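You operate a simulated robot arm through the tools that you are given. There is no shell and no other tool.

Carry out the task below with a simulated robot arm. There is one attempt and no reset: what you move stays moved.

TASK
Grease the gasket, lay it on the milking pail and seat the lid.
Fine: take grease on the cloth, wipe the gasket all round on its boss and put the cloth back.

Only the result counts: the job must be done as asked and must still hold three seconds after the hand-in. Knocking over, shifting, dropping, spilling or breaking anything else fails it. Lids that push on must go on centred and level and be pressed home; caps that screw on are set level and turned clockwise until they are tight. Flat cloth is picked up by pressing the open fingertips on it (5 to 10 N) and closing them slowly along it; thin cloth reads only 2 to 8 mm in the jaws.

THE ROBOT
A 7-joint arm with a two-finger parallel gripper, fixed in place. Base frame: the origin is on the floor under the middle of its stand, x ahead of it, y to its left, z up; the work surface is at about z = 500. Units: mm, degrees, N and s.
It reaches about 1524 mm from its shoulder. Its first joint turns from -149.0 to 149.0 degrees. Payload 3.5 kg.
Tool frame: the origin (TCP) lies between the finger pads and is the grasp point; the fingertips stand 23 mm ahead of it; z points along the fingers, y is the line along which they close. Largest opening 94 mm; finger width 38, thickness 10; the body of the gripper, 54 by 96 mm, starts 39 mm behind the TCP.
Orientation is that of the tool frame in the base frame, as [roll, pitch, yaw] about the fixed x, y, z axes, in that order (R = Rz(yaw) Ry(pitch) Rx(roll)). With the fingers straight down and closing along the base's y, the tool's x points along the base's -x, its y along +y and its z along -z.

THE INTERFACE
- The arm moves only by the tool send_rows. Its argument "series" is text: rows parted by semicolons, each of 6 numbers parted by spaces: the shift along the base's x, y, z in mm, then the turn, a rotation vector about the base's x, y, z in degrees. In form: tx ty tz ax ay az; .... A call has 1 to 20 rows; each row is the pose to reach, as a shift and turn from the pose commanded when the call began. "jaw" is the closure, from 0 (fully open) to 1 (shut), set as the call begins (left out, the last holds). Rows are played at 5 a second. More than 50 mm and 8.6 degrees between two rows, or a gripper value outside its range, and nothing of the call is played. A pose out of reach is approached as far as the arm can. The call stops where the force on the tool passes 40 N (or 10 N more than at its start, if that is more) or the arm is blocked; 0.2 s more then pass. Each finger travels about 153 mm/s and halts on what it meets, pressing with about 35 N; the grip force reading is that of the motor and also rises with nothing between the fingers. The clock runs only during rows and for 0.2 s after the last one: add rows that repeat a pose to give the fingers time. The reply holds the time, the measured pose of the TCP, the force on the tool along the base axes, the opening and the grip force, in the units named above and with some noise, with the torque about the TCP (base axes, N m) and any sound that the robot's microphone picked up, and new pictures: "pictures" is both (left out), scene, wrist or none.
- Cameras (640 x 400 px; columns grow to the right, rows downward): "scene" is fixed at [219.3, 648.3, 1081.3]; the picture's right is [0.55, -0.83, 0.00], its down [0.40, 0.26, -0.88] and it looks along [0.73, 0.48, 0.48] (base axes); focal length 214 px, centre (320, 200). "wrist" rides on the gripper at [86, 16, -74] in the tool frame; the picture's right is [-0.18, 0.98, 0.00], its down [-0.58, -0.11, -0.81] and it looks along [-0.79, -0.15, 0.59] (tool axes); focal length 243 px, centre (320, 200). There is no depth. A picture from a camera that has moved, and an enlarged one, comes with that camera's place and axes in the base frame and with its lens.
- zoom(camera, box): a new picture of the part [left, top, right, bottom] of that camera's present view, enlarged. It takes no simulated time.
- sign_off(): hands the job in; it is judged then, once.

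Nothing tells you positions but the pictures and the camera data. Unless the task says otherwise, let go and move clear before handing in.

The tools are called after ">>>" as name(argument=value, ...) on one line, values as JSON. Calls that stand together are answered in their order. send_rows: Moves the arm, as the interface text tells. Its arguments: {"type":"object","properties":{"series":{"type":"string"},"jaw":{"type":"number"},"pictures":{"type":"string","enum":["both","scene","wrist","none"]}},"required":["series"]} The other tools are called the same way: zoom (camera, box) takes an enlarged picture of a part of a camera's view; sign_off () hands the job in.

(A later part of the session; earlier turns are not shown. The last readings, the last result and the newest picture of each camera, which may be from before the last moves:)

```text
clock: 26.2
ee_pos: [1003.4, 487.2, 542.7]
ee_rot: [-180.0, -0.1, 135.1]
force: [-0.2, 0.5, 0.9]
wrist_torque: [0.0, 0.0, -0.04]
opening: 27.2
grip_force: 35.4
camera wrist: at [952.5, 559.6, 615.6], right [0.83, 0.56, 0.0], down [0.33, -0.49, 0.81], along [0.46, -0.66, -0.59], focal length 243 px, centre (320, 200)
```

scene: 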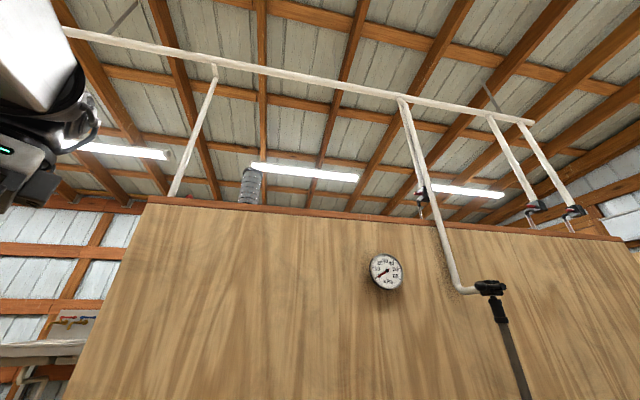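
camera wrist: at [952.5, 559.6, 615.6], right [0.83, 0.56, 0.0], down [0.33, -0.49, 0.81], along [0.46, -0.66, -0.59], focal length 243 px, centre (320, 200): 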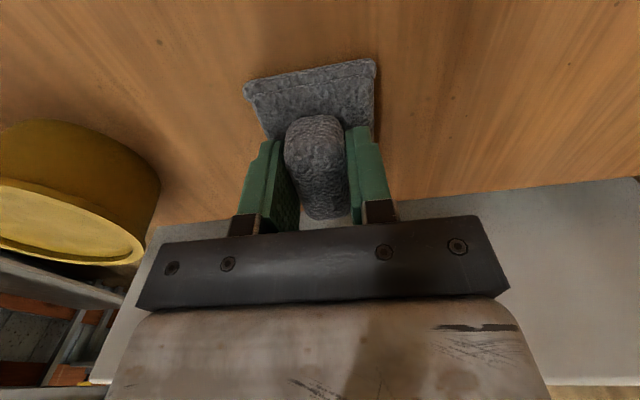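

The hump is gripped at 27 mm opening. I'll lift it straight up and check it's held.

>>> send_rows(series="0 0 15 0 0 0; 0 0 40 0 0 0; 0 0 80 0 0 0; 0 0 120 0 0 0; 0 0 120 0 0 0", pictures="wrist")

```text
clock: 27.4
ee_pos: [1003.3, 487.3, 662.2]
ee_rot: [-180.0, 0.0, 135.0]
force: [-0.7, 0.2, -0.7]
wrist_torque: [0.0, 0.01, -0.04]
opening: 0.1
grip_force: 35.3
camera wrist: at [952.5, 559.5, 736.2], right [0.83, 0.56, 0.0], down [0.33, -0.49, 0.81], along [0.45, -0.66, -0.59], focal length 243 px, centre (320, 200)
```

wrist: 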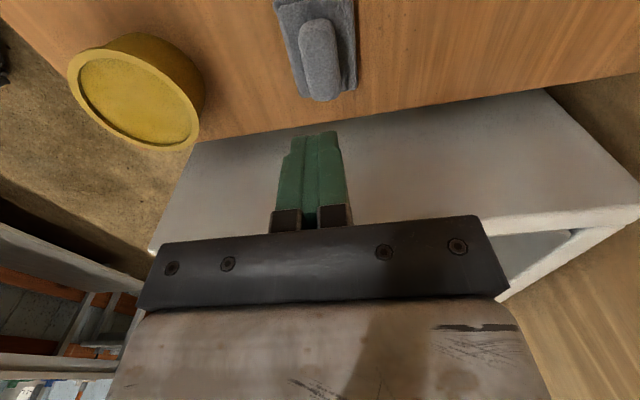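

The cloth slipped out, since I held only the upper part of the hump; it's still on the bench. I'll check whether it shifted and then grip lower.

>>> zoom(camera="wrist", box=[250, 0, 380, 120])

>>> send_rows(series="-25 25 0 0 0 0; -50 50 0 0 0 0; -50 50 0 0 0 0", jaw=0, pictures="wrist")

>>> zoom(camera="wrist", box=[280, 65, 380, 170])

```text
3.33 times, centred on (315, 60) of wrist
camera zoom: at [952.5, 559.5, 736.2], right [0.83, 0.56, 0.0], down [0.33, -0.49, 0.81], along [0.45, -0.66, -0.59], focal length 809 px, centre (337, 667)
```

zoom: 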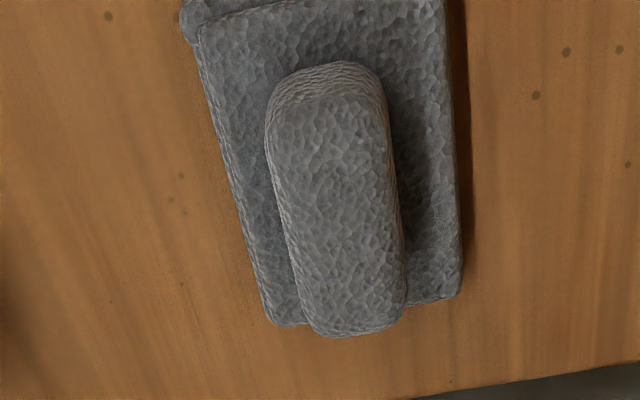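

```text
clock: 28.2
ee_pos: [953.5, 537.4, 662.5]
ee_rot: [180.0, -0.1, 135.0]
force: [-0.3, 0.1, -0.8]
wrist_torque: [-0.01, -0.02, -0.01]
opening: 94.0
grip_force: 0.1
camera wrist: at [903.2, 609.9, 736.6], right [0.83, 0.56, 0.0], down [0.33, -0.49, 0.81], along [0.45, -0.66, -0.59], focal length 243 px, centre (320, 200)
```

wrist: 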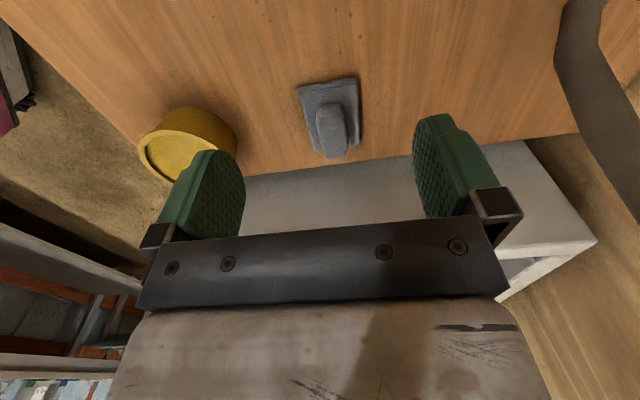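

```text
3.81 times, centred on (330, 118) of wrist
camera zoom: at [903.2, 609.9, 736.6], right [0.83, 0.56, 0.0], down [0.33, -0.49, 0.81], along [0.45, -0.66, -0.59], focal length 924 px, centre (282, 514)
```

zoom: 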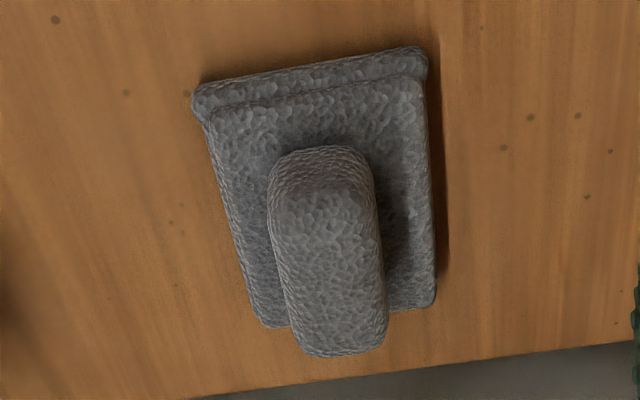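

The cloth hasn't moved. I'll come down with the jaws part-open around the hump, press lightly on the pad, and close slowly for a deeper grip.

>>> send_rows(series="25 -25 0 0 0 0; 50 -50 0 0 0 0; 50 -50 -40 0 0 0; 50 -50 -80 0 0 0; 50 -50 -110 0 0 0; 50 -50 -120 0 0 0; 50 -50 -122 0 0 0; 50 -50 -124 0 0 0; 50 -50 -124 0 0 0", jaw=0.5, pictures="wrist")

```text
clock: 30.2
ee_pos: [1004.8, 486.1, 539.8]
ee_rot: [179.8, 0.0, 135.1]
force: [4.1, 0.3, 29.2]
wrist_torque: [-0.15, 0.04, 0.02]
opening: 46.8
grip_force: 0.1
camera wrist: at [952.9, 559.1, 613.5], right [0.83, 0.56, 0.0], down [0.33, -0.49, 0.81], along [0.46, -0.66, -0.59], focal length 243 px, centre (320, 200)
```

wrist: 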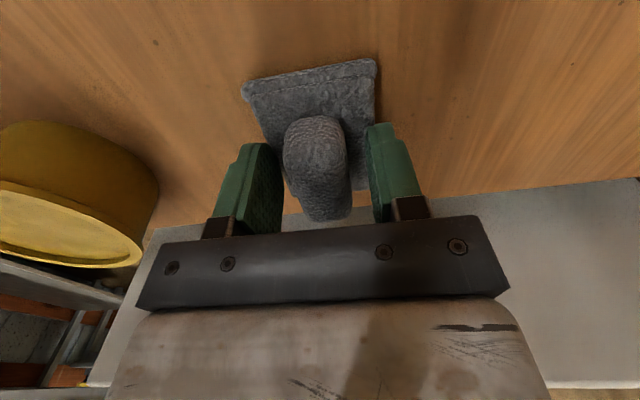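

Contact with the pad at about z = 540 gives 29 N, so I'll back off to a light press, close gradually, and lift slowly.

>>> send_rows(series="0 0 1 0 0 0; 0 0 1.6 0 0 0; 0 0 1.6 0 0 0", jaw=0.55, pictures="none")

>>> send_rows(series="0 0 0 0 0 0; 0 0 0 0 0 0", jaw=0.62, pictures="none")

>>> send_rows(series="0 0 0 0 0 0; 0 0 0 0 0 0", jaw=0.68, pictures="none")

>>> send_rows(series="0 0 0 0 0 0; 0 0 0 0 0 0", jaw=0.74, pictures="none")

>>> send_rows(series="0 0 0 0 0 0; 0 0 0 0 0 0; 0 0 0 0 0 0; 0 0 0 0 0 0; 0 0 0 0 0 0", jaw=1, pictures="wrist")

```text
clock: 31.0
ee_pos: [1004.4, 487.9, 539.7]
ee_rot: [179.9, 0.0, 135.0]
force: [8.2, -0.4, 24.7]
wrist_torque: [-0.1, -0.15, 0.05]
opening: 46.8
grip_force: 5.0
```

```text
clock: 31.6
ee_pos: [1003.0, 487.5, 540.2]
ee_rot: [-180.0, -0.1, 135.1]
force: [3.0, -4.3, 25.2]
wrist_torque: [-0.15, -0.08, 0.01]
opening: 43.3
grip_force: 7.9
```

```text
clock: 32.2
ee_pos: [1003.0, 487.1, 540.2]
ee_rot: [-180.0, -0.2, 135.0]
force: [-3.3, -4.4, 23.9]
wrist_torque: [-0.19, 0.09, -0.03]
opening: 38.1
grip_force: 8.7
```

```text
clock: 32.8
ee_pos: [1002.8, 487.0, 540.1]
ee_rot: [180.0, -0.1, 134.9]
force: [-6.1, -4.4, 22.9]
wrist_torque: [-0.21, 0.19, 0.04]
opening: 31.1
grip_force: 7.2
```

```text
clock: 34.0
ee_pos: [1003.6, 486.6, 540.4]
ee_rot: [179.9, -0.2, 134.9]
force: [-1.5, 3.0, 23.9]
wrist_torque: [-0.11, -0.14, 0.04]
opening: 27.4
grip_force: 34.9
camera wrist: at [952.3, 559.5, 613.8], right [0.83, 0.56, 0.0], down [0.33, -0.49, 0.81], along [0.46, -0.66, -0.59], focal length 243 px, centre (320, 200)
```

wrist: 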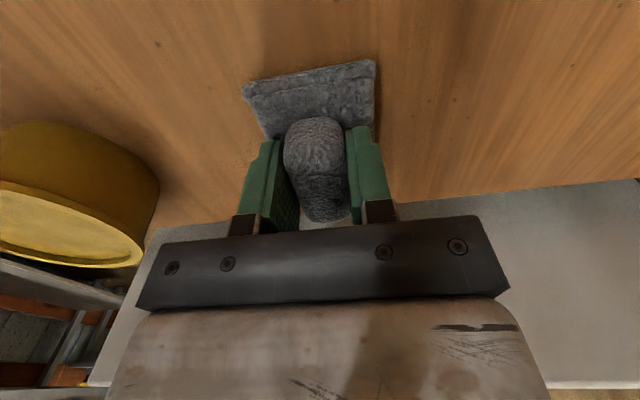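

>>> send_rows(series="0 0 1 0 0 0; 0 0 2 0 0 0; 0 0 3 0 0 0; 0 0 4 0 0 0; 0 0 6 0 0 0; 0 0 8 0 0 0; 0 0 10 0 0 0; 0 0 10 0 0 0", jaw=1, pictures="wrist")

```text
clock: 35.8
ee_pos: [1003.5, 487.5, 549.2]
ee_rot: [180.0, -0.1, 135.0]
force: [0.2, -0.3, -0.6]
wrist_torque: [0.01, 0.04, -0.01]
opening: 27.3
grip_force: 34.8
camera wrist: at [952.4, 559.5, 622.7], right [0.83, 0.56, 0.0], down [0.33, -0.49, 0.81], along [0.45, -0.66, -0.59], focal length 243 px, centre (320, 200)
```

wrist: 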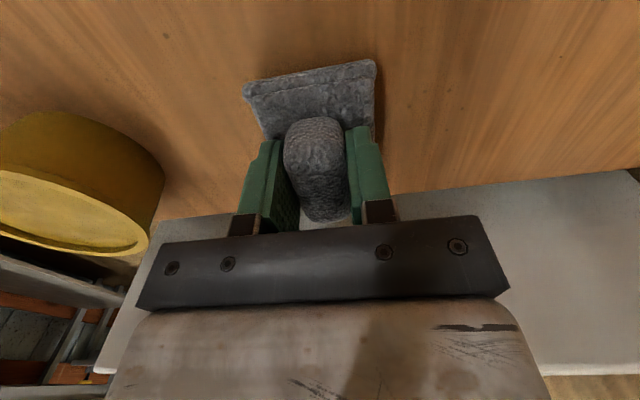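

It lifted cleanly this time. I'll continue raising slowly and watch the opening.

>>> send_rows(series="0 0 4 0 0 0; 0 0 10 0 0 0; 0 0 18 0 0 0; 0 0 27 0 0 0; 0 0 36 0 0 0; 0 0 45 0 0 0; 0 0 54 0 0 0; 0 0 63 0 0 0; 0 0 72 0 0 0; 0 0 80 0 0 0; 0 0 84 0 0 0; 0 0 84 0 0 0", pictures="wrist")

```text
clock: 38.4
ee_pos: [1004.3, 486.6, 633.5]
ee_rot: [180.0, -0.1, 135.0]
force: [-0.4, -0.5, -0.9]
wrist_torque: [0.02, -0.03, 0.0]
opening: 27.2
grip_force: 35.3
camera wrist: at [952.7, 559.6, 706.5], right [0.83, 0.56, 0.0], down [0.33, -0.49, 0.81], along [0.45, -0.66, -0.59], focal length 243 px, centre (320, 200)
```

wrist: 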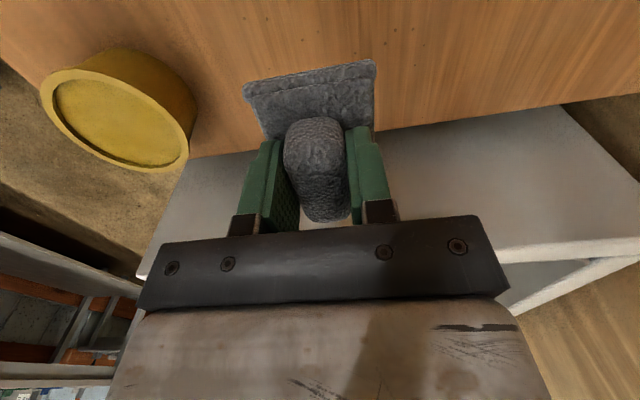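

>>> zoom(camera="wrist", box=[30, 40, 210, 180])

>>> zoom(camera="wrist", box=[230, 50, 400, 150])

```text
2.86 times, centred on (120, 110) of wrist
camera zoom: at [952.7, 559.6, 706.5], right [0.83, 0.56, 0.0], down [0.33, -0.49, 0.81], along [0.45, -0.66, -0.59], focal length 693 px, centre (891, 457)
```

zoom: 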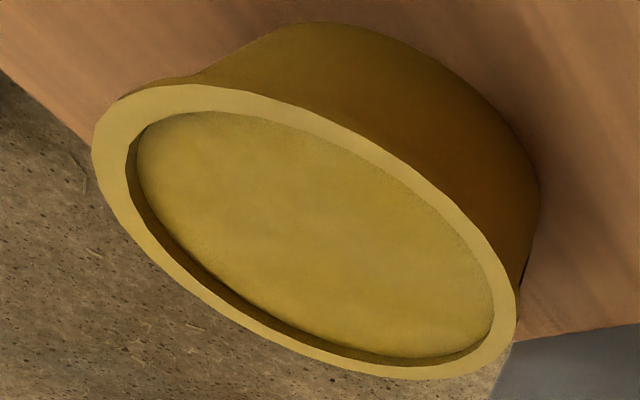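

```text
3.76 times, centred on (315, 100) of wrist
camera zoom: at [952.7, 559.6, 706.5], right [0.83, 0.56, 0.0], down [0.33, -0.49, 0.81], along [0.45, -0.66, -0.59], focal length 913 px, centre (339, 576)
```

zoom: 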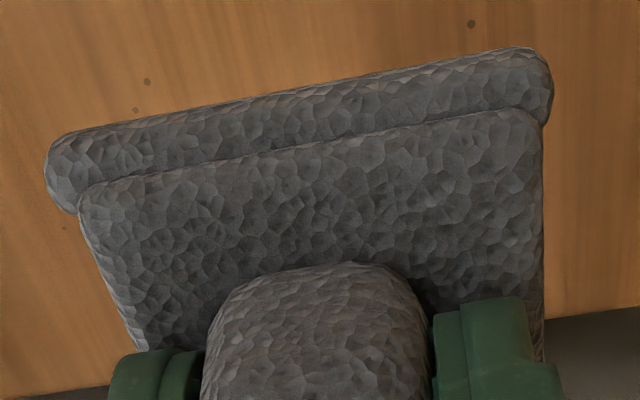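

The tin is centred near (893.6, 368.7) with an inside radius of about 42 mm, and the grease lies about 5.5 mm below the rim. The pad can't enter flat, so I'll tilt it 10° and dip its far short edge. First I'll move over the tin.

>>> send_rows(series="0 0 8 0 0 0; -8 -8 16 0 0 0; -22 -21 20 0 0 0; -37 -35 20 0 0 0; -52 -49 20 1.4 1.4 0; -67 -63 20 2.8 2.8 0; -82 -77 20 4.2 4.2 0; -97 -92 20 5.6 5.6 0; -110 -104 20 7.07 7.07 0; -117.5 -112.5 20 7.07 7.07 0; -117.5 -112.5 20 7.07 7.07 0", pictures="wrist")

```text
clock: 40.8
ee_pos: [887.2, 374.1, 653.2]
ee_rot: [180.0, -10.2, 135.1]
force: [-0.9, -0.2, -1.3]
wrist_torque: [-0.01, 0.0, 0.0]
opening: 27.5
grip_force: 34.7
camera wrist: at [845.3, 436.0, 740.6], right [0.82, 0.57, -0.03], down [0.43, -0.58, 0.69], along [0.37, -0.58, -0.72], focal length 243 px, centre (320, 200)
```

wrist: 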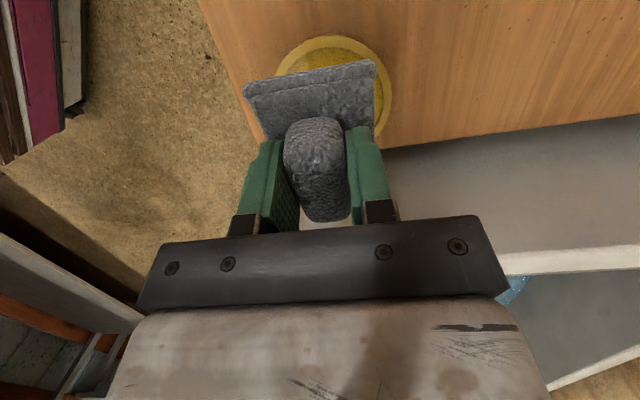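

The tin sits where expected under the pad. I'll lower the tilted pad towards the grease in small steps.

>>> send_rows(series="0 0 -15 0 0 0; 0 0 -30 0 0 0; 0 0 -42 0 0 0; 0 0 -52 0 0 0; 0 0 -58 0 0 0; 0 0 -58 0 0 0", pictures="wrist")

```text
clock: 42.2
ee_pos: [887.6, 374.3, 595.1]
ee_rot: [179.9, -10.2, 135.0]
force: [0.4, 0.6, -0.2]
wrist_torque: [-0.01, 0.0, 0.0]
opening: 27.2
grip_force: 34.7
camera wrist: at [845.4, 436.6, 682.4], right [0.82, 0.57, -0.03], down [0.43, -0.58, 0.69], along [0.37, -0.58, -0.72], focal length 243 px, centre (320, 200)
```

wrist: 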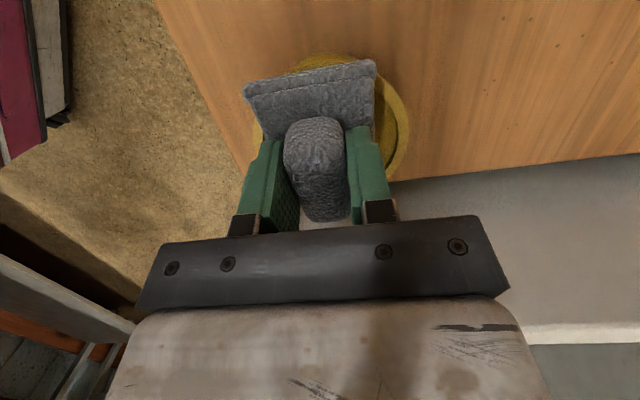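

>>> send_rows(series="0 0 -2 0 0 0; 0 0 -4 0 0 0; 0 0 -4 0 0 0", pictures="none")

>>> send_rows(series="0 0 -1 0 0 0; 0 0 -2 0 0 0; 0 0 -2 0 0 0", pictures="wrist")

```text
clock: 43.0
ee_pos: [886.2, 375.3, 591.7]
ee_rot: [179.8, -10.0, 135.0]
force: [-0.4, 0.8, 32.5]
wrist_torque: [-0.89, -0.94, 0.06]
opening: 27.3
grip_force: 35.1
```

```text
clock: 43.8
ee_pos: [885.9, 375.6, 593.0]
ee_rot: [179.8, -10.0, 135.1]
force: [-2.1, -0.7, 12.0]
wrist_torque: [-0.56, 0.05, -0.16]
opening: 27.2
grip_force: 34.9
stopped in row 3: the force on the tool passed its limit at 62 N (the readings are from after the stop); the commanded pose is now the measured one
camera wrist: at [844.7, 436.9, 680.1], right [0.82, 0.57, -0.03], down [0.43, -0.58, 0.69], along [0.38, -0.58, -0.72], focal length 243 px, centre (320, 200)
```

wrist: 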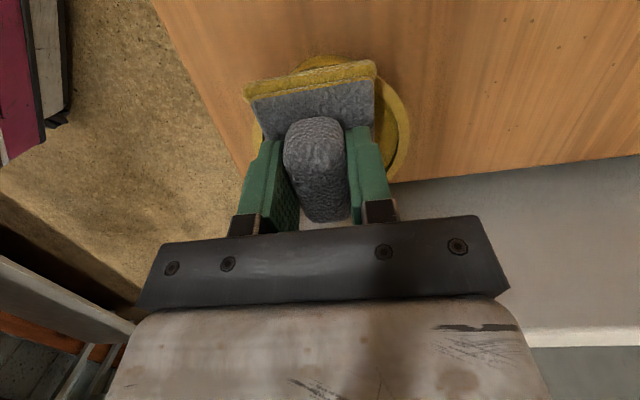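

The pad's lower layer has turned yellow, so the grease is on the cloth. I'll lift away gently and level the pad.

>>> send_rows(series="0 0 3 0 0 0; 0 0 8 0 0 0; 0 0 16 0 0 0; 0 0 28 0 0 0; 0 0 42 0 0 0; 0 0 56 0 0 0; 0 0 60 -3.5 -3.5 0; 0 0 60 -7 -7 0; 0 0 60 -7 -7 0", pictures="wrist")

>>> zoom(camera="wrist", box=[220, 20, 400, 150])

```text
clock: 45.8
ee_pos: [887.3, 375.3, 651.1]
ee_rot: [179.9, -0.1, 135.0]
force: [-0.4, -0.1, -0.4]
wrist_torque: [0.02, 0.02, 0.01]
opening: 27.3
grip_force: 35.2
camera wrist: at [835.7, 447.1, 724.6], right [0.83, 0.56, 0.0], down [0.33, -0.49, 0.81], along [0.46, -0.66, -0.59], focal length 243 px, centre (320, 200)
```

wrist: 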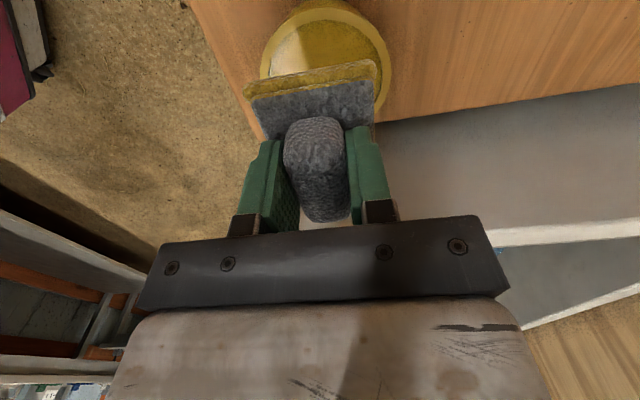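

```text
3.08 times, centred on (310, 85) of wrist
camera zoom: at [835.7, 447.1, 724.6], right [0.83, 0.56, 0.0], down [0.33, -0.49, 0.81], along [0.46, -0.66, -0.59], focal length 746 px, centre (351, 554)
```

zoom: 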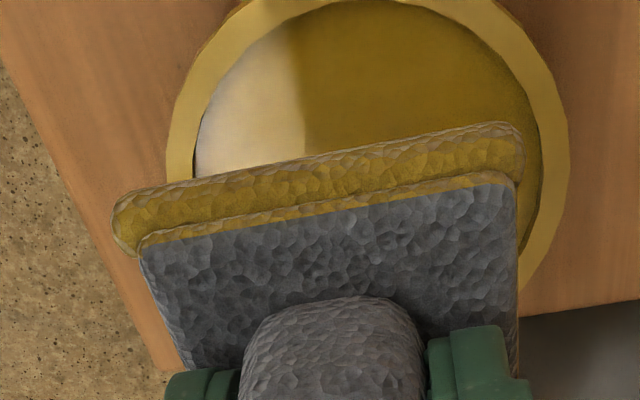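

The cloth is greased and firmly held. I'll carry it to the sink side of the gasket ring (centre near 754.7, 616) and lower it to just above.

>>> send_rows(series="-5 12 0 0 0 0; -13 32 0 0 0 0; -22 54 0 0 0 0; -31 76 0 0 0 0; -40 98 0 0 0 0; -49 120 0 0 0 0; -58 142 0 0 0 0; -67 164 0 0 0 0; -73.9 180.6 -5 0 0 0; -73.9 180.6 -25 0 0 0; -73.9 180.6 -45 0 0 0; -73.9 180.6 -65 0 0 0; -73.9 180.6 -85 0 0 0; -73.9 180.6 -97 0 0 0; -73.9 180.6 -97 0 0 0", pictures="wrist")

```text
clock: 49.0
ee_pos: [814.1, 554.9, 553.3]
ee_rot: [179.8, -0.2, 135.1]
force: [-0.1, -1.3, -0.5]
wrist_torque: [-0.02, -0.02, 0.0]
opening: 27.3
grip_force: 35.4
camera wrist: at [761.9, 627.9, 627.9], right [0.83, 0.56, 0.0], down [0.33, -0.49, 0.8], along [0.46, -0.66, -0.59], focal length 243 px, centre (320, 200)
```

wrist: 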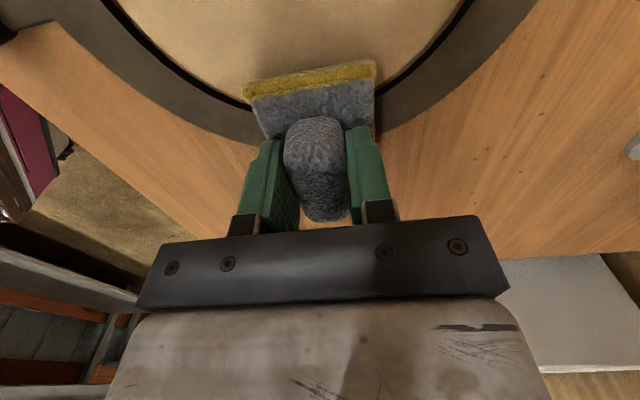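

The pad is right over the ring. I'll lower carefully to a light contact.

>>> send_rows(series="0 0 -2 0 0 0; 0 0 -4 0 0 0; 0 0 -4 0 0 0", pictures="none")

```text
clock: 49.8
ee_pos: [813.3, 555.3, 550.1]
ee_rot: [179.8, 0.0, 134.9]
force: [-0.1, 0.2, -0.5]
wrist_torque: [0.0, 0.0, -0.01]
opening: 27.3
grip_force: 35.0
```

>>> send_rows(series="0 0 -1 0 0 0; 0 0 -1.5 0 0 0; 0 0 -1.5 0 0 0", pictures="none")

```text
clock: 50.6
ee_pos: [812.9, 554.6, 547.7]
ee_rot: [180.0, -0.1, 135.0]
force: [-0.7, -0.8, -0.2]
wrist_torque: [0.0, -0.01, -0.01]
opening: 27.3
grip_force: 35.0
```

>>> send_rows(series="0 0 -0.6 0 0 0; 0 0 -1 0 0 0; 0 0 -1 0 0 0", pictures="none")

```text
clock: 51.4
ee_pos: [812.1, 555.1, 547.1]
ee_rot: [180.0, 0.0, 135.0]
force: [0.3, 0.3, -0.9]
wrist_torque: [-0.02, 0.03, -0.01]
opening: 27.3
grip_force: 35.4
```

>>> send_rows(series="0 0 -0.6 0 0 0; 0 0 -1 0 0 0; 0 0 -1 0 0 0", pictures="none")

```text
clock: 52.2
ee_pos: [811.5, 555.5, 546.8]
ee_rot: [179.9, -0.1, 135.0]
force: [0.0, 0.3, -0.1]
wrist_torque: [-0.02, 0.02, 0.01]
opening: 27.2
grip_force: 35.0
```

>>> send_rows(series="0 0 -0.6 0 0 0; 0 0 -1 0 0 0; 0 0 -1 0 0 0", pictures="none")

```text
clock: 53.0
ee_pos: [811.5, 554.8, 547.3]
ee_rot: [179.7, -0.1, 135.0]
force: [-1.0, -0.7, 10.5]
wrist_torque: [-0.08, 0.12, -0.01]
opening: 27.4
grip_force: 35.3
```

Light contact is made at about 10 N. I'll begin the circular wipe with the first quarter towards the wall side and check the force.

>>> send_rows(series="4.9 5.5 0.1 0 0 0; 9.6 11.5 0.1 0 0 0; 13.6 17.8 0.1 0 0 0; 17.1 24.5 0.1 0 0 0; 20 31.4 0.1 0 0 0; 22.3 38.6 0.1 0 0 0; 23.9 45.9 0.1 0 0 0; 24.9 53.3 0.1 0 0 0; 25.2 60.8 0.1 0 0 0; 24.9 68.3 0.1 0 0 0; 23.9 75.7 0.1 0 0 0; 22.3 83.1 0.1 0 0 0; 20 90.2 0.1 0 0 0; 17.1 97.2 0.1 0 0 0; 13.6 103.9 0.1 0 0 0; 9.6 110.1 0.1 0 0 0; 5 116.1 0.1 0 0 0; 0 121.6 0.1 0 0 0; 0 121.6 0.1 0 0 0", pictures="wrist")

```text
clock: 57.0
ee_pos: [813.3, 676.6, 545.7]
ee_rot: [179.8, 0.0, 135.0]
force: [4.1, -4.7, 10.6]
wrist_torque: [-0.08, -0.05, -0.05]
opening: 27.4
grip_force: 34.6
camera wrist: at [761.6, 749.2, 620.1], right [0.83, 0.56, 0.0], down [0.33, -0.49, 0.8], along [0.46, -0.66, -0.59], focal length 243 px, centre (320, 200)
```

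wrist: 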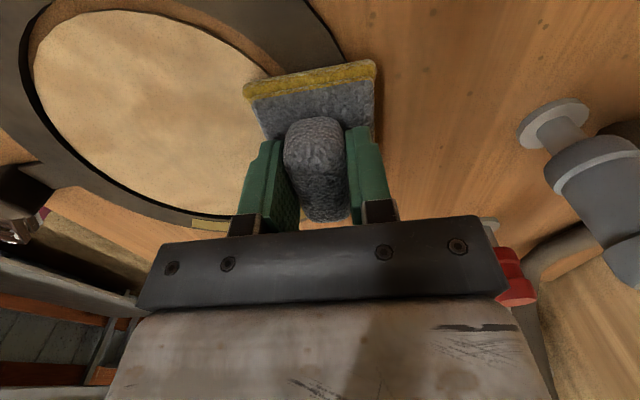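

A yellow film shows on the wiped part of the gasket, and the contact force holds at about 10 N. I'll continue with the second quarter.

>>> send_rows(series="-5.5 4.9 0 0 0 0; -11.5 9.7 0 0 0 0; -17.8 13.6 0 0 0 0; -24.5 17.1 0 0 0 0; -31.4 20 0 0 0 0; -38.6 22.3 0 0 0 0; -45.9 23.9 0 0 0 0; -53.3 24.9 0 0 0 0; -60.8 25.2 0 0 0 0; -68.3 24.9 0 0 0 0; -75.7 23.9 0 0 0 0; -83.1 22.3 0 0 0 0; -90.2 20 0 0 0 0; -97.2 17.1 0 0 0 0; -103.9 13.6 0 0 0 0; -110.1 9.7 0 0 0 0; -116.1 4.9 0 0 0 0; -121.6 0 0 0 0 0; -121.6 0 0 0 0 0", pictures="wrist")

```text
clock: 61.0
ee_pos: [690.2, 676.8, 546.5]
ee_rot: [179.9, -0.2, 135.0]
force: [7.1, 8.2, 20.3]
wrist_torque: [0.16, -0.1, -0.06]
opening: 27.3
grip_force: 35.1
camera wrist: at [639.6, 749.2, 619.9], right [0.83, 0.56, 0.0], down [0.33, -0.49, 0.8], along [0.46, -0.66, -0.59], focal length 243 px, centre (320, 200)
```

wrist: 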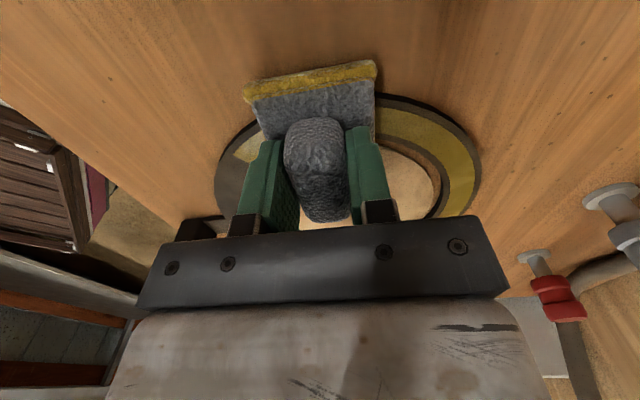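

>>> zoom(camera="wrist", box=[350, 80, 500, 230])

```text
2.67 times, centred on (425, 155) of wrist
camera zoom: at [639.6, 749.2, 619.9], right [0.83, 0.56, 0.0], down [0.33, -0.49, 0.8], along [0.46, -0.66, -0.59], focal length 647 px, centre (40, 320)
```

zoom: 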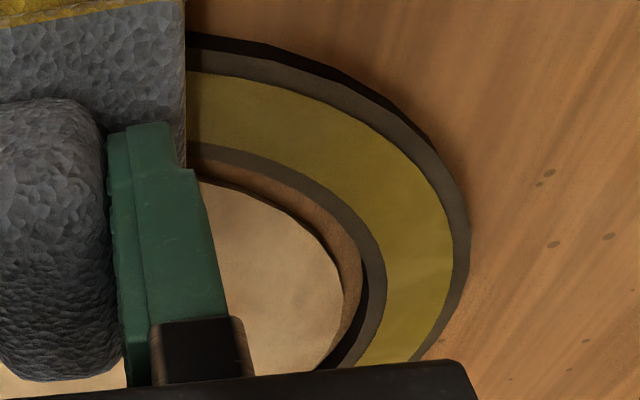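

The yellow band appears segment by segment. I'll ease the force slightly and wipe the third quarter, past the lug side.

>>> send_rows(series="-4.9 -5.5 0.4 0 0 0; -9.6 -11.5 0.4 0 0 0; -13.6 -17.8 0.4 0 0 0; -17.1 -24.5 0.4 0 0 0; -20 -31.4 0.4 0 0 0; -22.3 -38.6 0.4 0 0 0; -23.9 -45.9 0.4 0 0 0; -24.9 -53.3 0.4 0 0 0; -25.2 -60.8 0.4 0 0 0; -24.9 -68.3 0.4 0 0 0; -23.9 -75.7 0.4 0 0 0; -22.3 -83.1 0.4 0 0 0; -20 -90.2 0.4 0 0 0; -17.1 -97.2 0.4 0 0 0; -13.6 -103.9 0.4 0 0 0; -9.6 -110.1 0.4 0 0 0; -5 -116.1 0.4 0 0 0; 0 -121.6 0.4 0 0 0; 0 -121.6 0.4 0 0 0", pictures="wrist")

```text
clock: 65.0
ee_pos: [690.4, 555.6, 546.0]
ee_rot: [179.9, -0.1, 135.0]
force: [-3.3, 2.9, 4.9]
wrist_torque: [-0.02, 0.21, -0.14]
opening: 27.3
grip_force: 35.1
camera wrist: at [639.7, 627.7, 620.0], right [0.83, 0.56, 0.0], down [0.33, -0.49, 0.8], along [0.46, -0.66, -0.59], focal length 243 px, centre (320, 200)
```

wrist: 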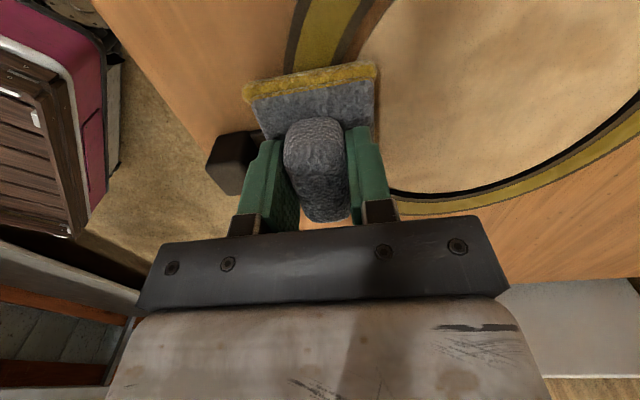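

The wipe is good so far. Now the last quarter back to the start.

>>> send_rows(series="5.5 -4.9 -0.2 0 0 0; 11.5 -9.7 -0.2 0 0 0; 17.8 -13.6 -0.2 0 0 0; 24.5 -17.1 -0.2 0 0 0; 31.4 -20 -0.2 0 0 0; 38.6 -22.3 -0.2 0 0 0; 45.9 -23.9 -0.2 0 0 0; 53.3 -24.9 -0.2 0 0 0; 60.8 -25.2 -0.2 0 0 0; 68.3 -24.9 -0.2 0 0 0; 75.7 -23.9 -0.2 0 0 0; 83.1 -22.3 -0.2 0 0 0; 90.2 -20 -0.2 0 0 0; 97.2 -17.1 -0.2 0 0 0; 103.9 -13.6 -0.2 0 0 0; 110.1 -9.7 -0.2 0 0 0; 116.1 -4.9 -0.2 0 0 0; 121.6 0 -0.2 0 0 0; 126.5 5.5 -0.2 0 0 0; 131.2 11.5 -0.2 0 0 0", pictures="wrist")

```text
clock: 69.2
ee_pos: [822.0, 566.7, 546.1]
ee_rot: [179.8, -0.1, 135.0]
force: [-2.1, -3.5, 5.6]
wrist_torque: [-0.19, 0.03, -0.1]
opening: 27.1
grip_force: 35.4
camera wrist: at [771.0, 638.9, 620.0], right [0.83, 0.56, 0.0], down [0.33, -0.49, 0.8], along [0.46, -0.66, -0.59], focal length 243 px, centre (320, 200)
```

wrist: 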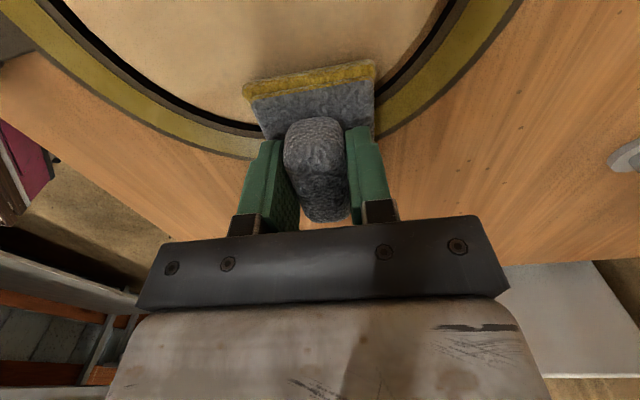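

The full circle is done. I'll add a little overlap, then lift straight up and look at the whole ring.

>>> send_rows(series="4 6.3 0 0 0 0; 7.5 13 0 0 0 0; 10.4 19.9 0 0 0 0; 12.7 27.1 0 0 0 0; 12.7 27.1 2 0 0 0; 12.7 27.1 6 0 0 0; 12.7 27.1 14 0 0 0; 12.7 27.1 26 0 0 0; 12.7 27.1 42 0 0 0; 12.7 27.1 60 0 0 0; 12.7 27.1 80 0 0 0; 12.7 27.1 100 0 0 0; 12.7 27.1 100 0 0 0", pictures="wrist")

```text
clock: 72.0
ee_pos: [834.7, 594.2, 646.2]
ee_rot: [179.9, 0.0, 135.0]
force: [0.9, -0.7, -1.7]
wrist_torque: [0.01, 0.01, 0.03]
opening: 27.3
grip_force: 35.1
camera wrist: at [784.1, 666.0, 719.9], right [0.83, 0.56, 0.0], down [0.33, -0.49, 0.8], along [0.46, -0.66, -0.59], focal length 243 px, centre (320, 200)
```

wrist: 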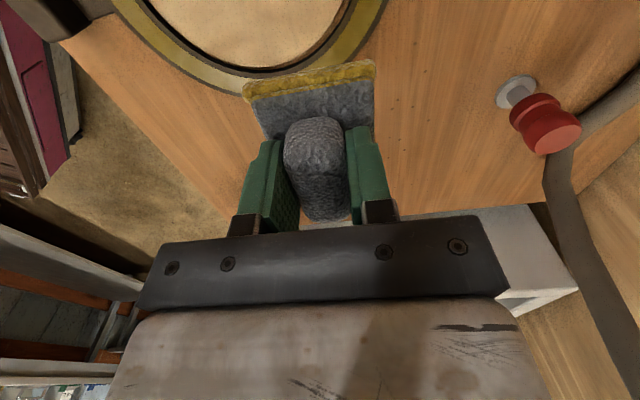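

Some of the ring is hidden by the pad. I'll move so the whole gasket is visible to one side.

>>> send_rows(series="0 8 15 0 0 0; 0 22 35 0 0 0; 0 40 60 0 0 0; 0 60 85 0 0 0; 0 85 110 0 0 0; 0 110 135 0 0 0; 0 140 155 0 0 0; 0 170 155 0 0 0; 5 195 155 0 0 0; 10 205 155 0 0 0; 10 205 155 0 0 0", pictures="wrist")

>>> zoom(camera="wrist", box=[80, 0, 300, 150])

```text
clock: 74.4
ee_pos: [844.5, 800.1, 801.3]
ee_rot: [180.0, -0.1, 135.0]
force: [-0.7, -0.2, -1.1]
wrist_torque: [0.0, 0.02, 0.03]
opening: 27.6
grip_force: 35.2
camera wrist: at [793.9, 871.7, 874.9], right [0.83, 0.56, 0.0], down [0.33, -0.49, 0.8], along [0.46, -0.66, -0.59], focal length 243 px, centre (320, 200)
```

wrist: 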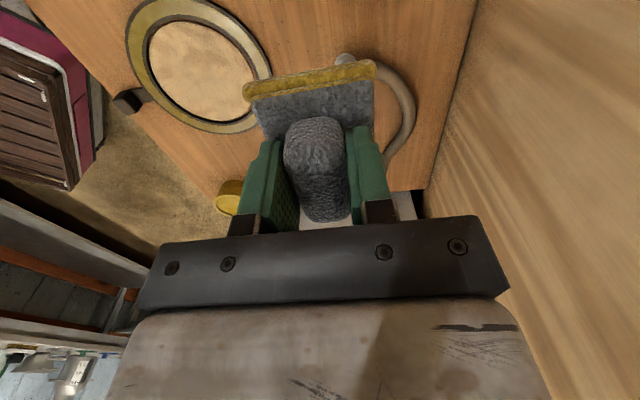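

```text
2.67 times, centred on (190, 75) of wrist
camera zoom: at [793.9, 871.7, 874.9], right [0.83, 0.56, 0.0], down [0.33, -0.49, 0.8], along [0.46, -0.66, -0.59], focal length 647 px, centre (667, 533)
```

zoom: 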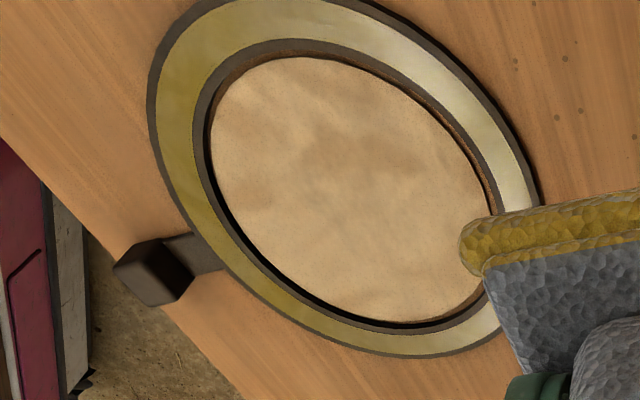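

The grease band looks continuous everywhere I can see. I'll carry the cloth back above its original place, staying high.

>>> send_rows(series="4 -8 0 0 0 0; 12 -23 0 0 0 0; 22 -43 0 0 0 0; 33 -65 0 0 0 0; 44 -87 0 0 0 0; 55 -109 0 0 0 0; 66 -131 0 0 0 0; 77 -153 0 0 0 0; 88 -175 0 0 0 0; 99 -197 0 0 0 0; 110 -219 0 0 0 0; 121 -241 0 0 0 0; 132 -263 0 0 0 0; 143 -285 0 0 0 0; 153 -303 0 0 0 0; 159 -313 0 0 0 0; 159 -313 -15 0 0 0; 159 -313 -35 0 0 0; 159 -313 -60 0 0 0; 159 -313 -60 0 0 0", pictures="wrist")

```text
clock: 78.6
ee_pos: [1002.7, 485.7, 741.2]
ee_rot: [179.9, -0.1, 135.0]
force: [-0.2, 0.1, -0.4]
wrist_torque: [-0.01, -0.01, 0.0]
opening: 27.4
grip_force: 34.6
camera wrist: at [952.7, 557.5, 815.1], right [0.83, 0.56, 0.0], down [0.33, -0.49, 0.8], along [0.46, -0.66, -0.59], focal length 243 px, centre (320, 200)
```

wrist: 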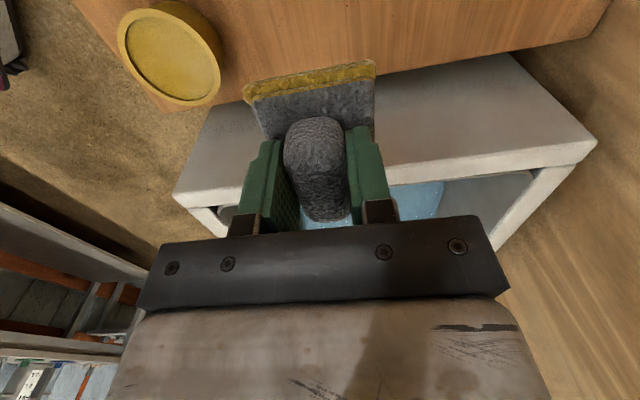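

>>> send_rows(series="0.5 1.7 -15 0 0 0; 0.5 1.7 -35 0 0 0; 0.5 1.7 -60 0 0 0; 0.5 1.7 -85 0 0 0; 0.5 1.7 -110 0 0 0; 0.5 1.7 -135 0 0 0; 0.5 1.7 -155 0 0 0; 0.5 1.7 -172 0 0 0; 0.5 1.7 -185 0 0 0; 0.5 1.7 -194 0 0 0; 0.5 1.7 -194 0 0 0", pictures="wrist")

```text
clock: 81.0
ee_pos: [1005.0, 488.3, 546.0]
ee_rot: [180.0, -0.1, 135.0]
force: [-0.9, -0.1, -0.3]
wrist_torque: [0.0, 0.0, 0.0]
opening: 27.4
grip_force: 35.2
camera wrist: at [952.7, 560.0, 620.5], right [0.83, 0.56, 0.0], down [0.33, -0.49, 0.8], along [0.46, -0.66, -0.59], focal length 243 px, centre (320, 200)
```

wrist: 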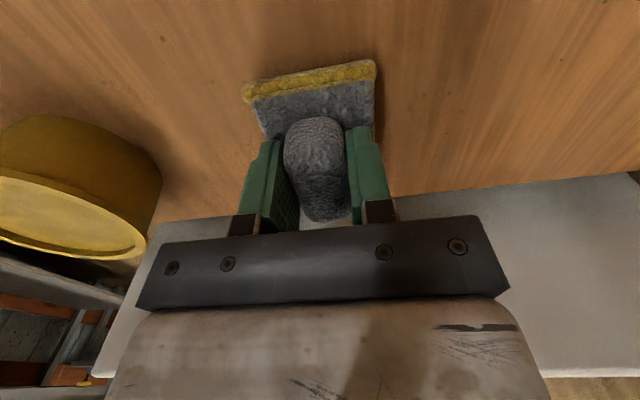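

>>> send_rows(series="0 0 -2 0 0 0; 0 0 -4 0 0 0; 0 0 -5 0 0 0; 0 0 -5 0 0 0", pictures="none")

```text
clock: 82.0
ee_pos: [1004.6, 487.3, 540.3]
ee_rot: [179.9, -0.1, 135.0]
force: [-0.5, -0.7, -0.8]
wrist_torque: [0.02, 0.01, 0.02]
opening: 27.4
grip_force: 34.9
```

>>> send_rows(series="0 0 -0.7 0 0 0; 0 0 -1 0 0 0; 0 0 -1 0 0 0", pictures="none")

```text
clock: 82.8
ee_pos: [1004.4, 488.9, 539.4]
ee_rot: [179.8, -0.2, 135.0]
force: [-0.5, -0.3, -1.2]
wrist_torque: [0.05, 0.01, 0.02]
opening: 27.1
grip_force: 34.8
```

>>> send_rows(series="0 0 -0.6 0 0 0; 0 0 -1 0 0 0; 0 0 -1 0 0 0", pictures="none")

```text
clock: 83.6
ee_pos: [1004.9, 487.4, 540.5]
ee_rot: [180.0, -0.1, 134.9]
force: [-0.1, 1.0, 6.8]
wrist_torque: [-0.28, -0.06, 0.0]
opening: 27.1
grip_force: 35.2
```

The cloth touches the bench at its original spot with 7 N. I'll release it gently and rise.

>>> send_rows(series="0 0 0.3 0 0 0; 0 0 0.5 0 0 0; 0 0 0.5 0 0 0", jaw=0.64, pictures="none")

>>> send_rows(series="0 0 1 0 0 0; 0 0 3 0 0 0; 0 0 8 0 0 0; 0 0 8 0 0 0", jaw=0.55, pictures="wrist")

```text
clock: 84.4
ee_pos: [1005.2, 488.1, 540.3]
ee_rot: [179.9, 0.0, 135.0]
force: [0.9, 1.7, 3.3]
wrist_torque: [-0.04, -0.06, 0.01]
opening: 33.0
grip_force: 0.0
```

```text
clock: 85.4
ee_pos: [1004.1, 487.2, 549.0]
ee_rot: [179.9, -0.1, 134.9]
force: [-0.3, 0.3, 0.2]
wrist_torque: [-0.01, 0.02, 0.0]
opening: 42.1
grip_force: 0.1
camera wrist: at [953.0, 559.8, 622.0], right [0.83, 0.56, 0.0], down [0.33, -0.49, 0.8], along [0.46, -0.66, -0.59], focal length 243 px, centre (320, 200)
```

wrist: 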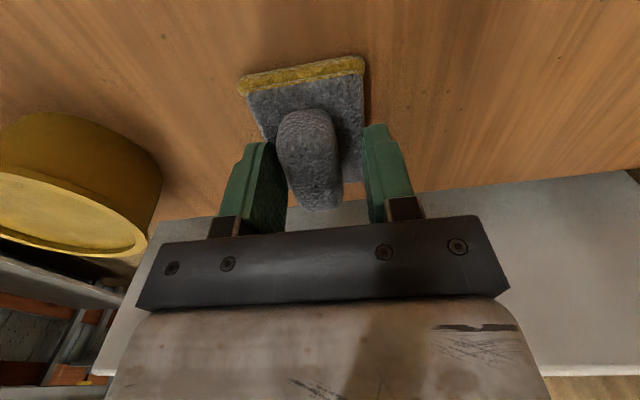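

The cloth is back on the bench. I'll rise clear and move to a gasket view, opening the jaws only once clear.

>>> send_rows(series="0 0 10 0 0 0; 0 0 30 0 0 0; 0 0 60 0 0 0; 0 0 100 0 0 0; 0 0 140 0 0 0; -20 20 170 0 0 0; -40 40 190 0 0 0; -40 40 190 0 0 0", jaw=0.55, pictures="wrist")

>>> zoom(camera="wrist", box=[200, 0, 400, 130])

```text
clock: 87.2
ee_pos: [964.9, 527.7, 738.7]
ee_rot: [179.8, -0.1, 135.0]
force: [0.1, -0.5, -0.4]
wrist_torque: [0.0, -0.02, 0.02]
opening: 42.3
grip_force: 0.1
camera wrist: at [913.8, 600.1, 812.4], right [0.83, 0.56, 0.0], down [0.33, -0.49, 0.8], along [0.46, -0.66, -0.59], focal length 243 px, centre (320, 200)
```

wrist: 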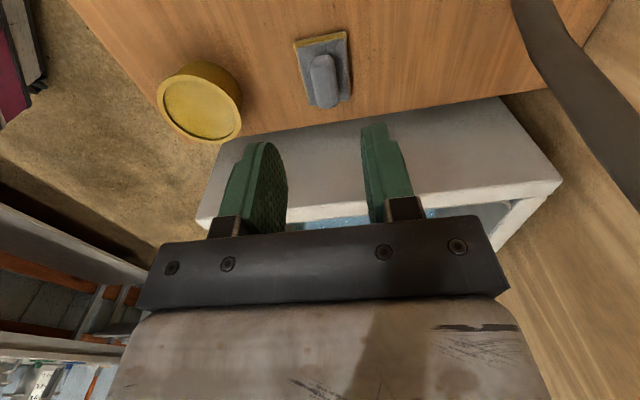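

```text
3.08 times, centred on (300, 65) of wrist
camera zoom: at [913.8, 600.1, 812.4], right [0.83, 0.56, 0.0], down [0.33, -0.49, 0.8], along [0.46, -0.66, -0.59], focal length 746 px, centre (382, 615)
```

zoom: 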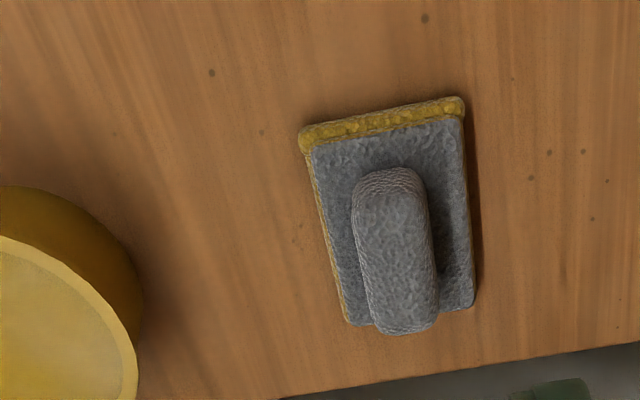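

The cloth is back within about 4 mm of where it was. Next I'll check the greased ring and look at the gasket's lug close up.

>>> send_rows(series="-40 8 10 0 0 0; -80 16 10 0 0 0; -120 24 10 0 0 0; -160 32 10 0 0 0; -200 40 10 0 0 0; -240 48 10 0 0 0; -280 56 0 0 0 0; -315 60 -20 0 0 0; -325 60 -50 0 0 0; -325 60 -50 0 0 0", jaw=0, pictures="wrist")

>>> zoom(camera="wrist", box=[240, 20, 420, 150])

```text
clock: 89.4
ee_pos: [639.0, 588.5, 689.1]
ee_rot: [179.9, -0.1, 135.0]
force: [-0.5, -0.7, -0.5]
wrist_torque: [0.02, 0.01, -0.01]
opening: 93.9
grip_force: 0.0
camera wrist: at [587.9, 660.6, 762.5], right [0.83, 0.56, 0.0], down [0.33, -0.49, 0.8], along [0.46, -0.66, -0.59], focal length 243 px, centre (320, 200)
```

wrist: 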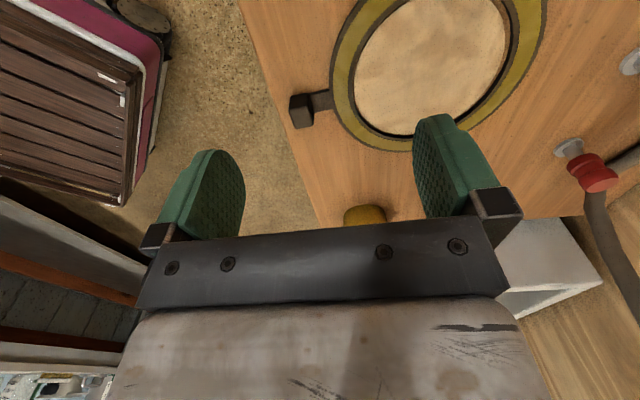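

```text
3.08 times, centred on (330, 85) of wrist
camera zoom: at [587.9, 660.6, 762.5], right [0.83, 0.56, 0.0], down [0.33, -0.49, 0.8], along [0.46, -0.66, -0.59], focal length 746 px, centre (289, 554)
```

zoom: 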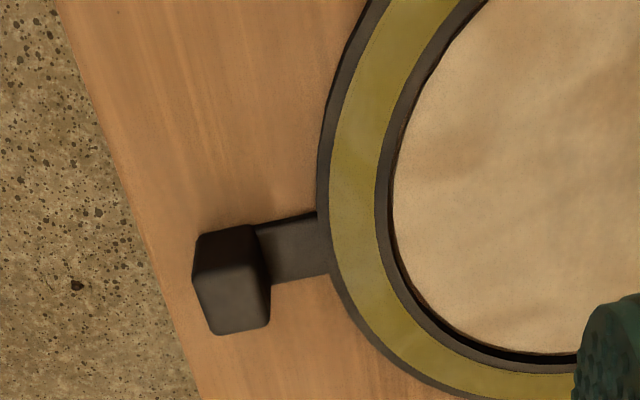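

>>> zoom(camera="wrist", box=[330, 0, 560, 150])

>>> zoom(camera="wrist", box=[270, 70, 350, 140])

```text
2.67 times, centred on (445, 75) of wrist
camera zoom: at [587.9, 660.6, 762.5], right [0.83, 0.56, 0.0], down [0.33, -0.49, 0.8], along [0.46, -0.66, -0.59], focal length 647 px, centre (-13, 533)
```

zoom: 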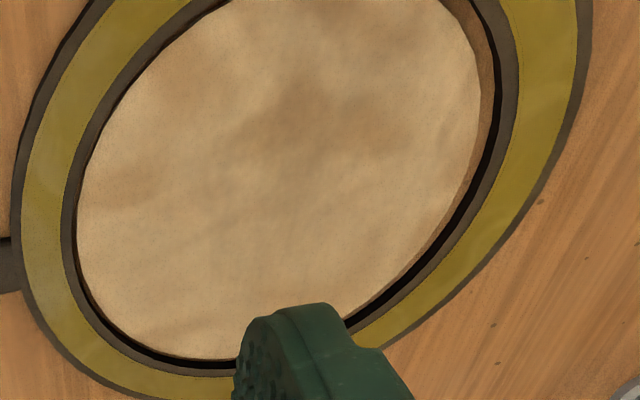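

```text
5.71 times, centred on (310, 105) of wrist
camera zoom: at [587.9, 660.6, 762.5], right [0.83, 0.56, 0.0], down [0.33, -0.49, 0.8], along [0.46, -0.66, -0.59], focal length 1386 px, centre (377, 743)
```

zoom: 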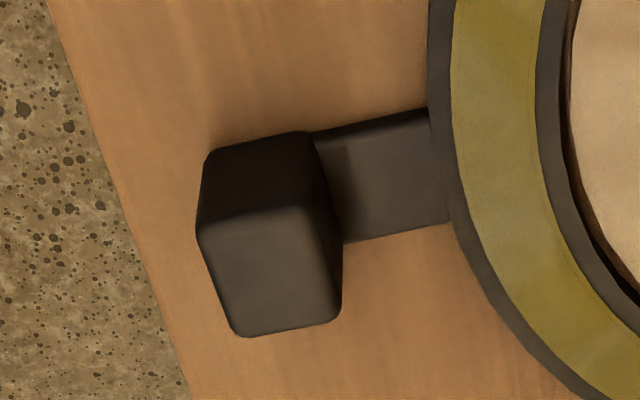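

The grease covers the ring. The lug is about 21×25×26 mm near (664, 513). I'll take one overall view to find the ring centre relative to the lug.

>>> send_rows(series="10 18 20 0 0 0; 20 38 40 0 0 0; 30 60 60 0 0 0; 38 82 85 0 0 0; 46 100 110 0 0 0; 52 110 112 0 0 0; 52 110 112 0 0 0", pictures="wrist")

>>> zoom(camera="wrist", box=[210, 0, 410, 140])

```text
clock: 91.0
ee_pos: [691.4, 696.7, 801.5]
ee_rot: [179.9, -0.2, 135.0]
force: [0.8, 0.1, 0.0]
wrist_torque: [0.02, 0.03, 0.05]
opening: 93.8
grip_force: 0.1
camera wrist: at [640.3, 769.8, 874.5], right [0.83, 0.56, 0.0], down [0.33, -0.49, 0.8], along [0.46, -0.66, -0.59], focal length 243 px, centre (320, 200)
```

wrist: 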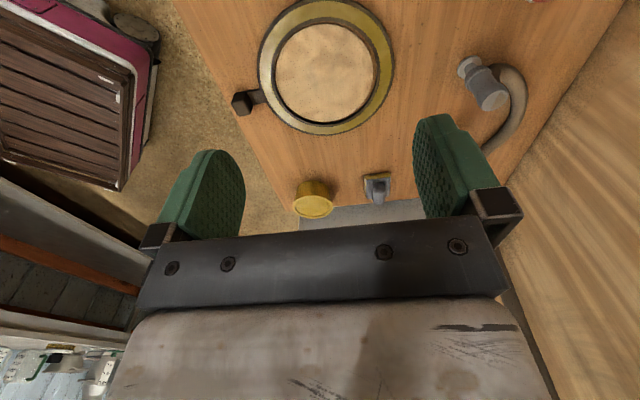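

```text
2.86 times, centred on (310, 70) of wrist
camera zoom: at [640.3, 769.8, 874.5], right [0.83, 0.56, 0.0], down [0.33, -0.49, 0.8], along [0.46, -0.66, -0.59], focal length 693 px, centre (349, 571)
```

zoom: 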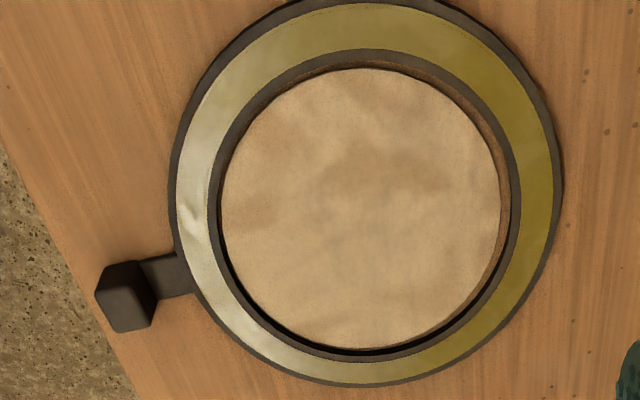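

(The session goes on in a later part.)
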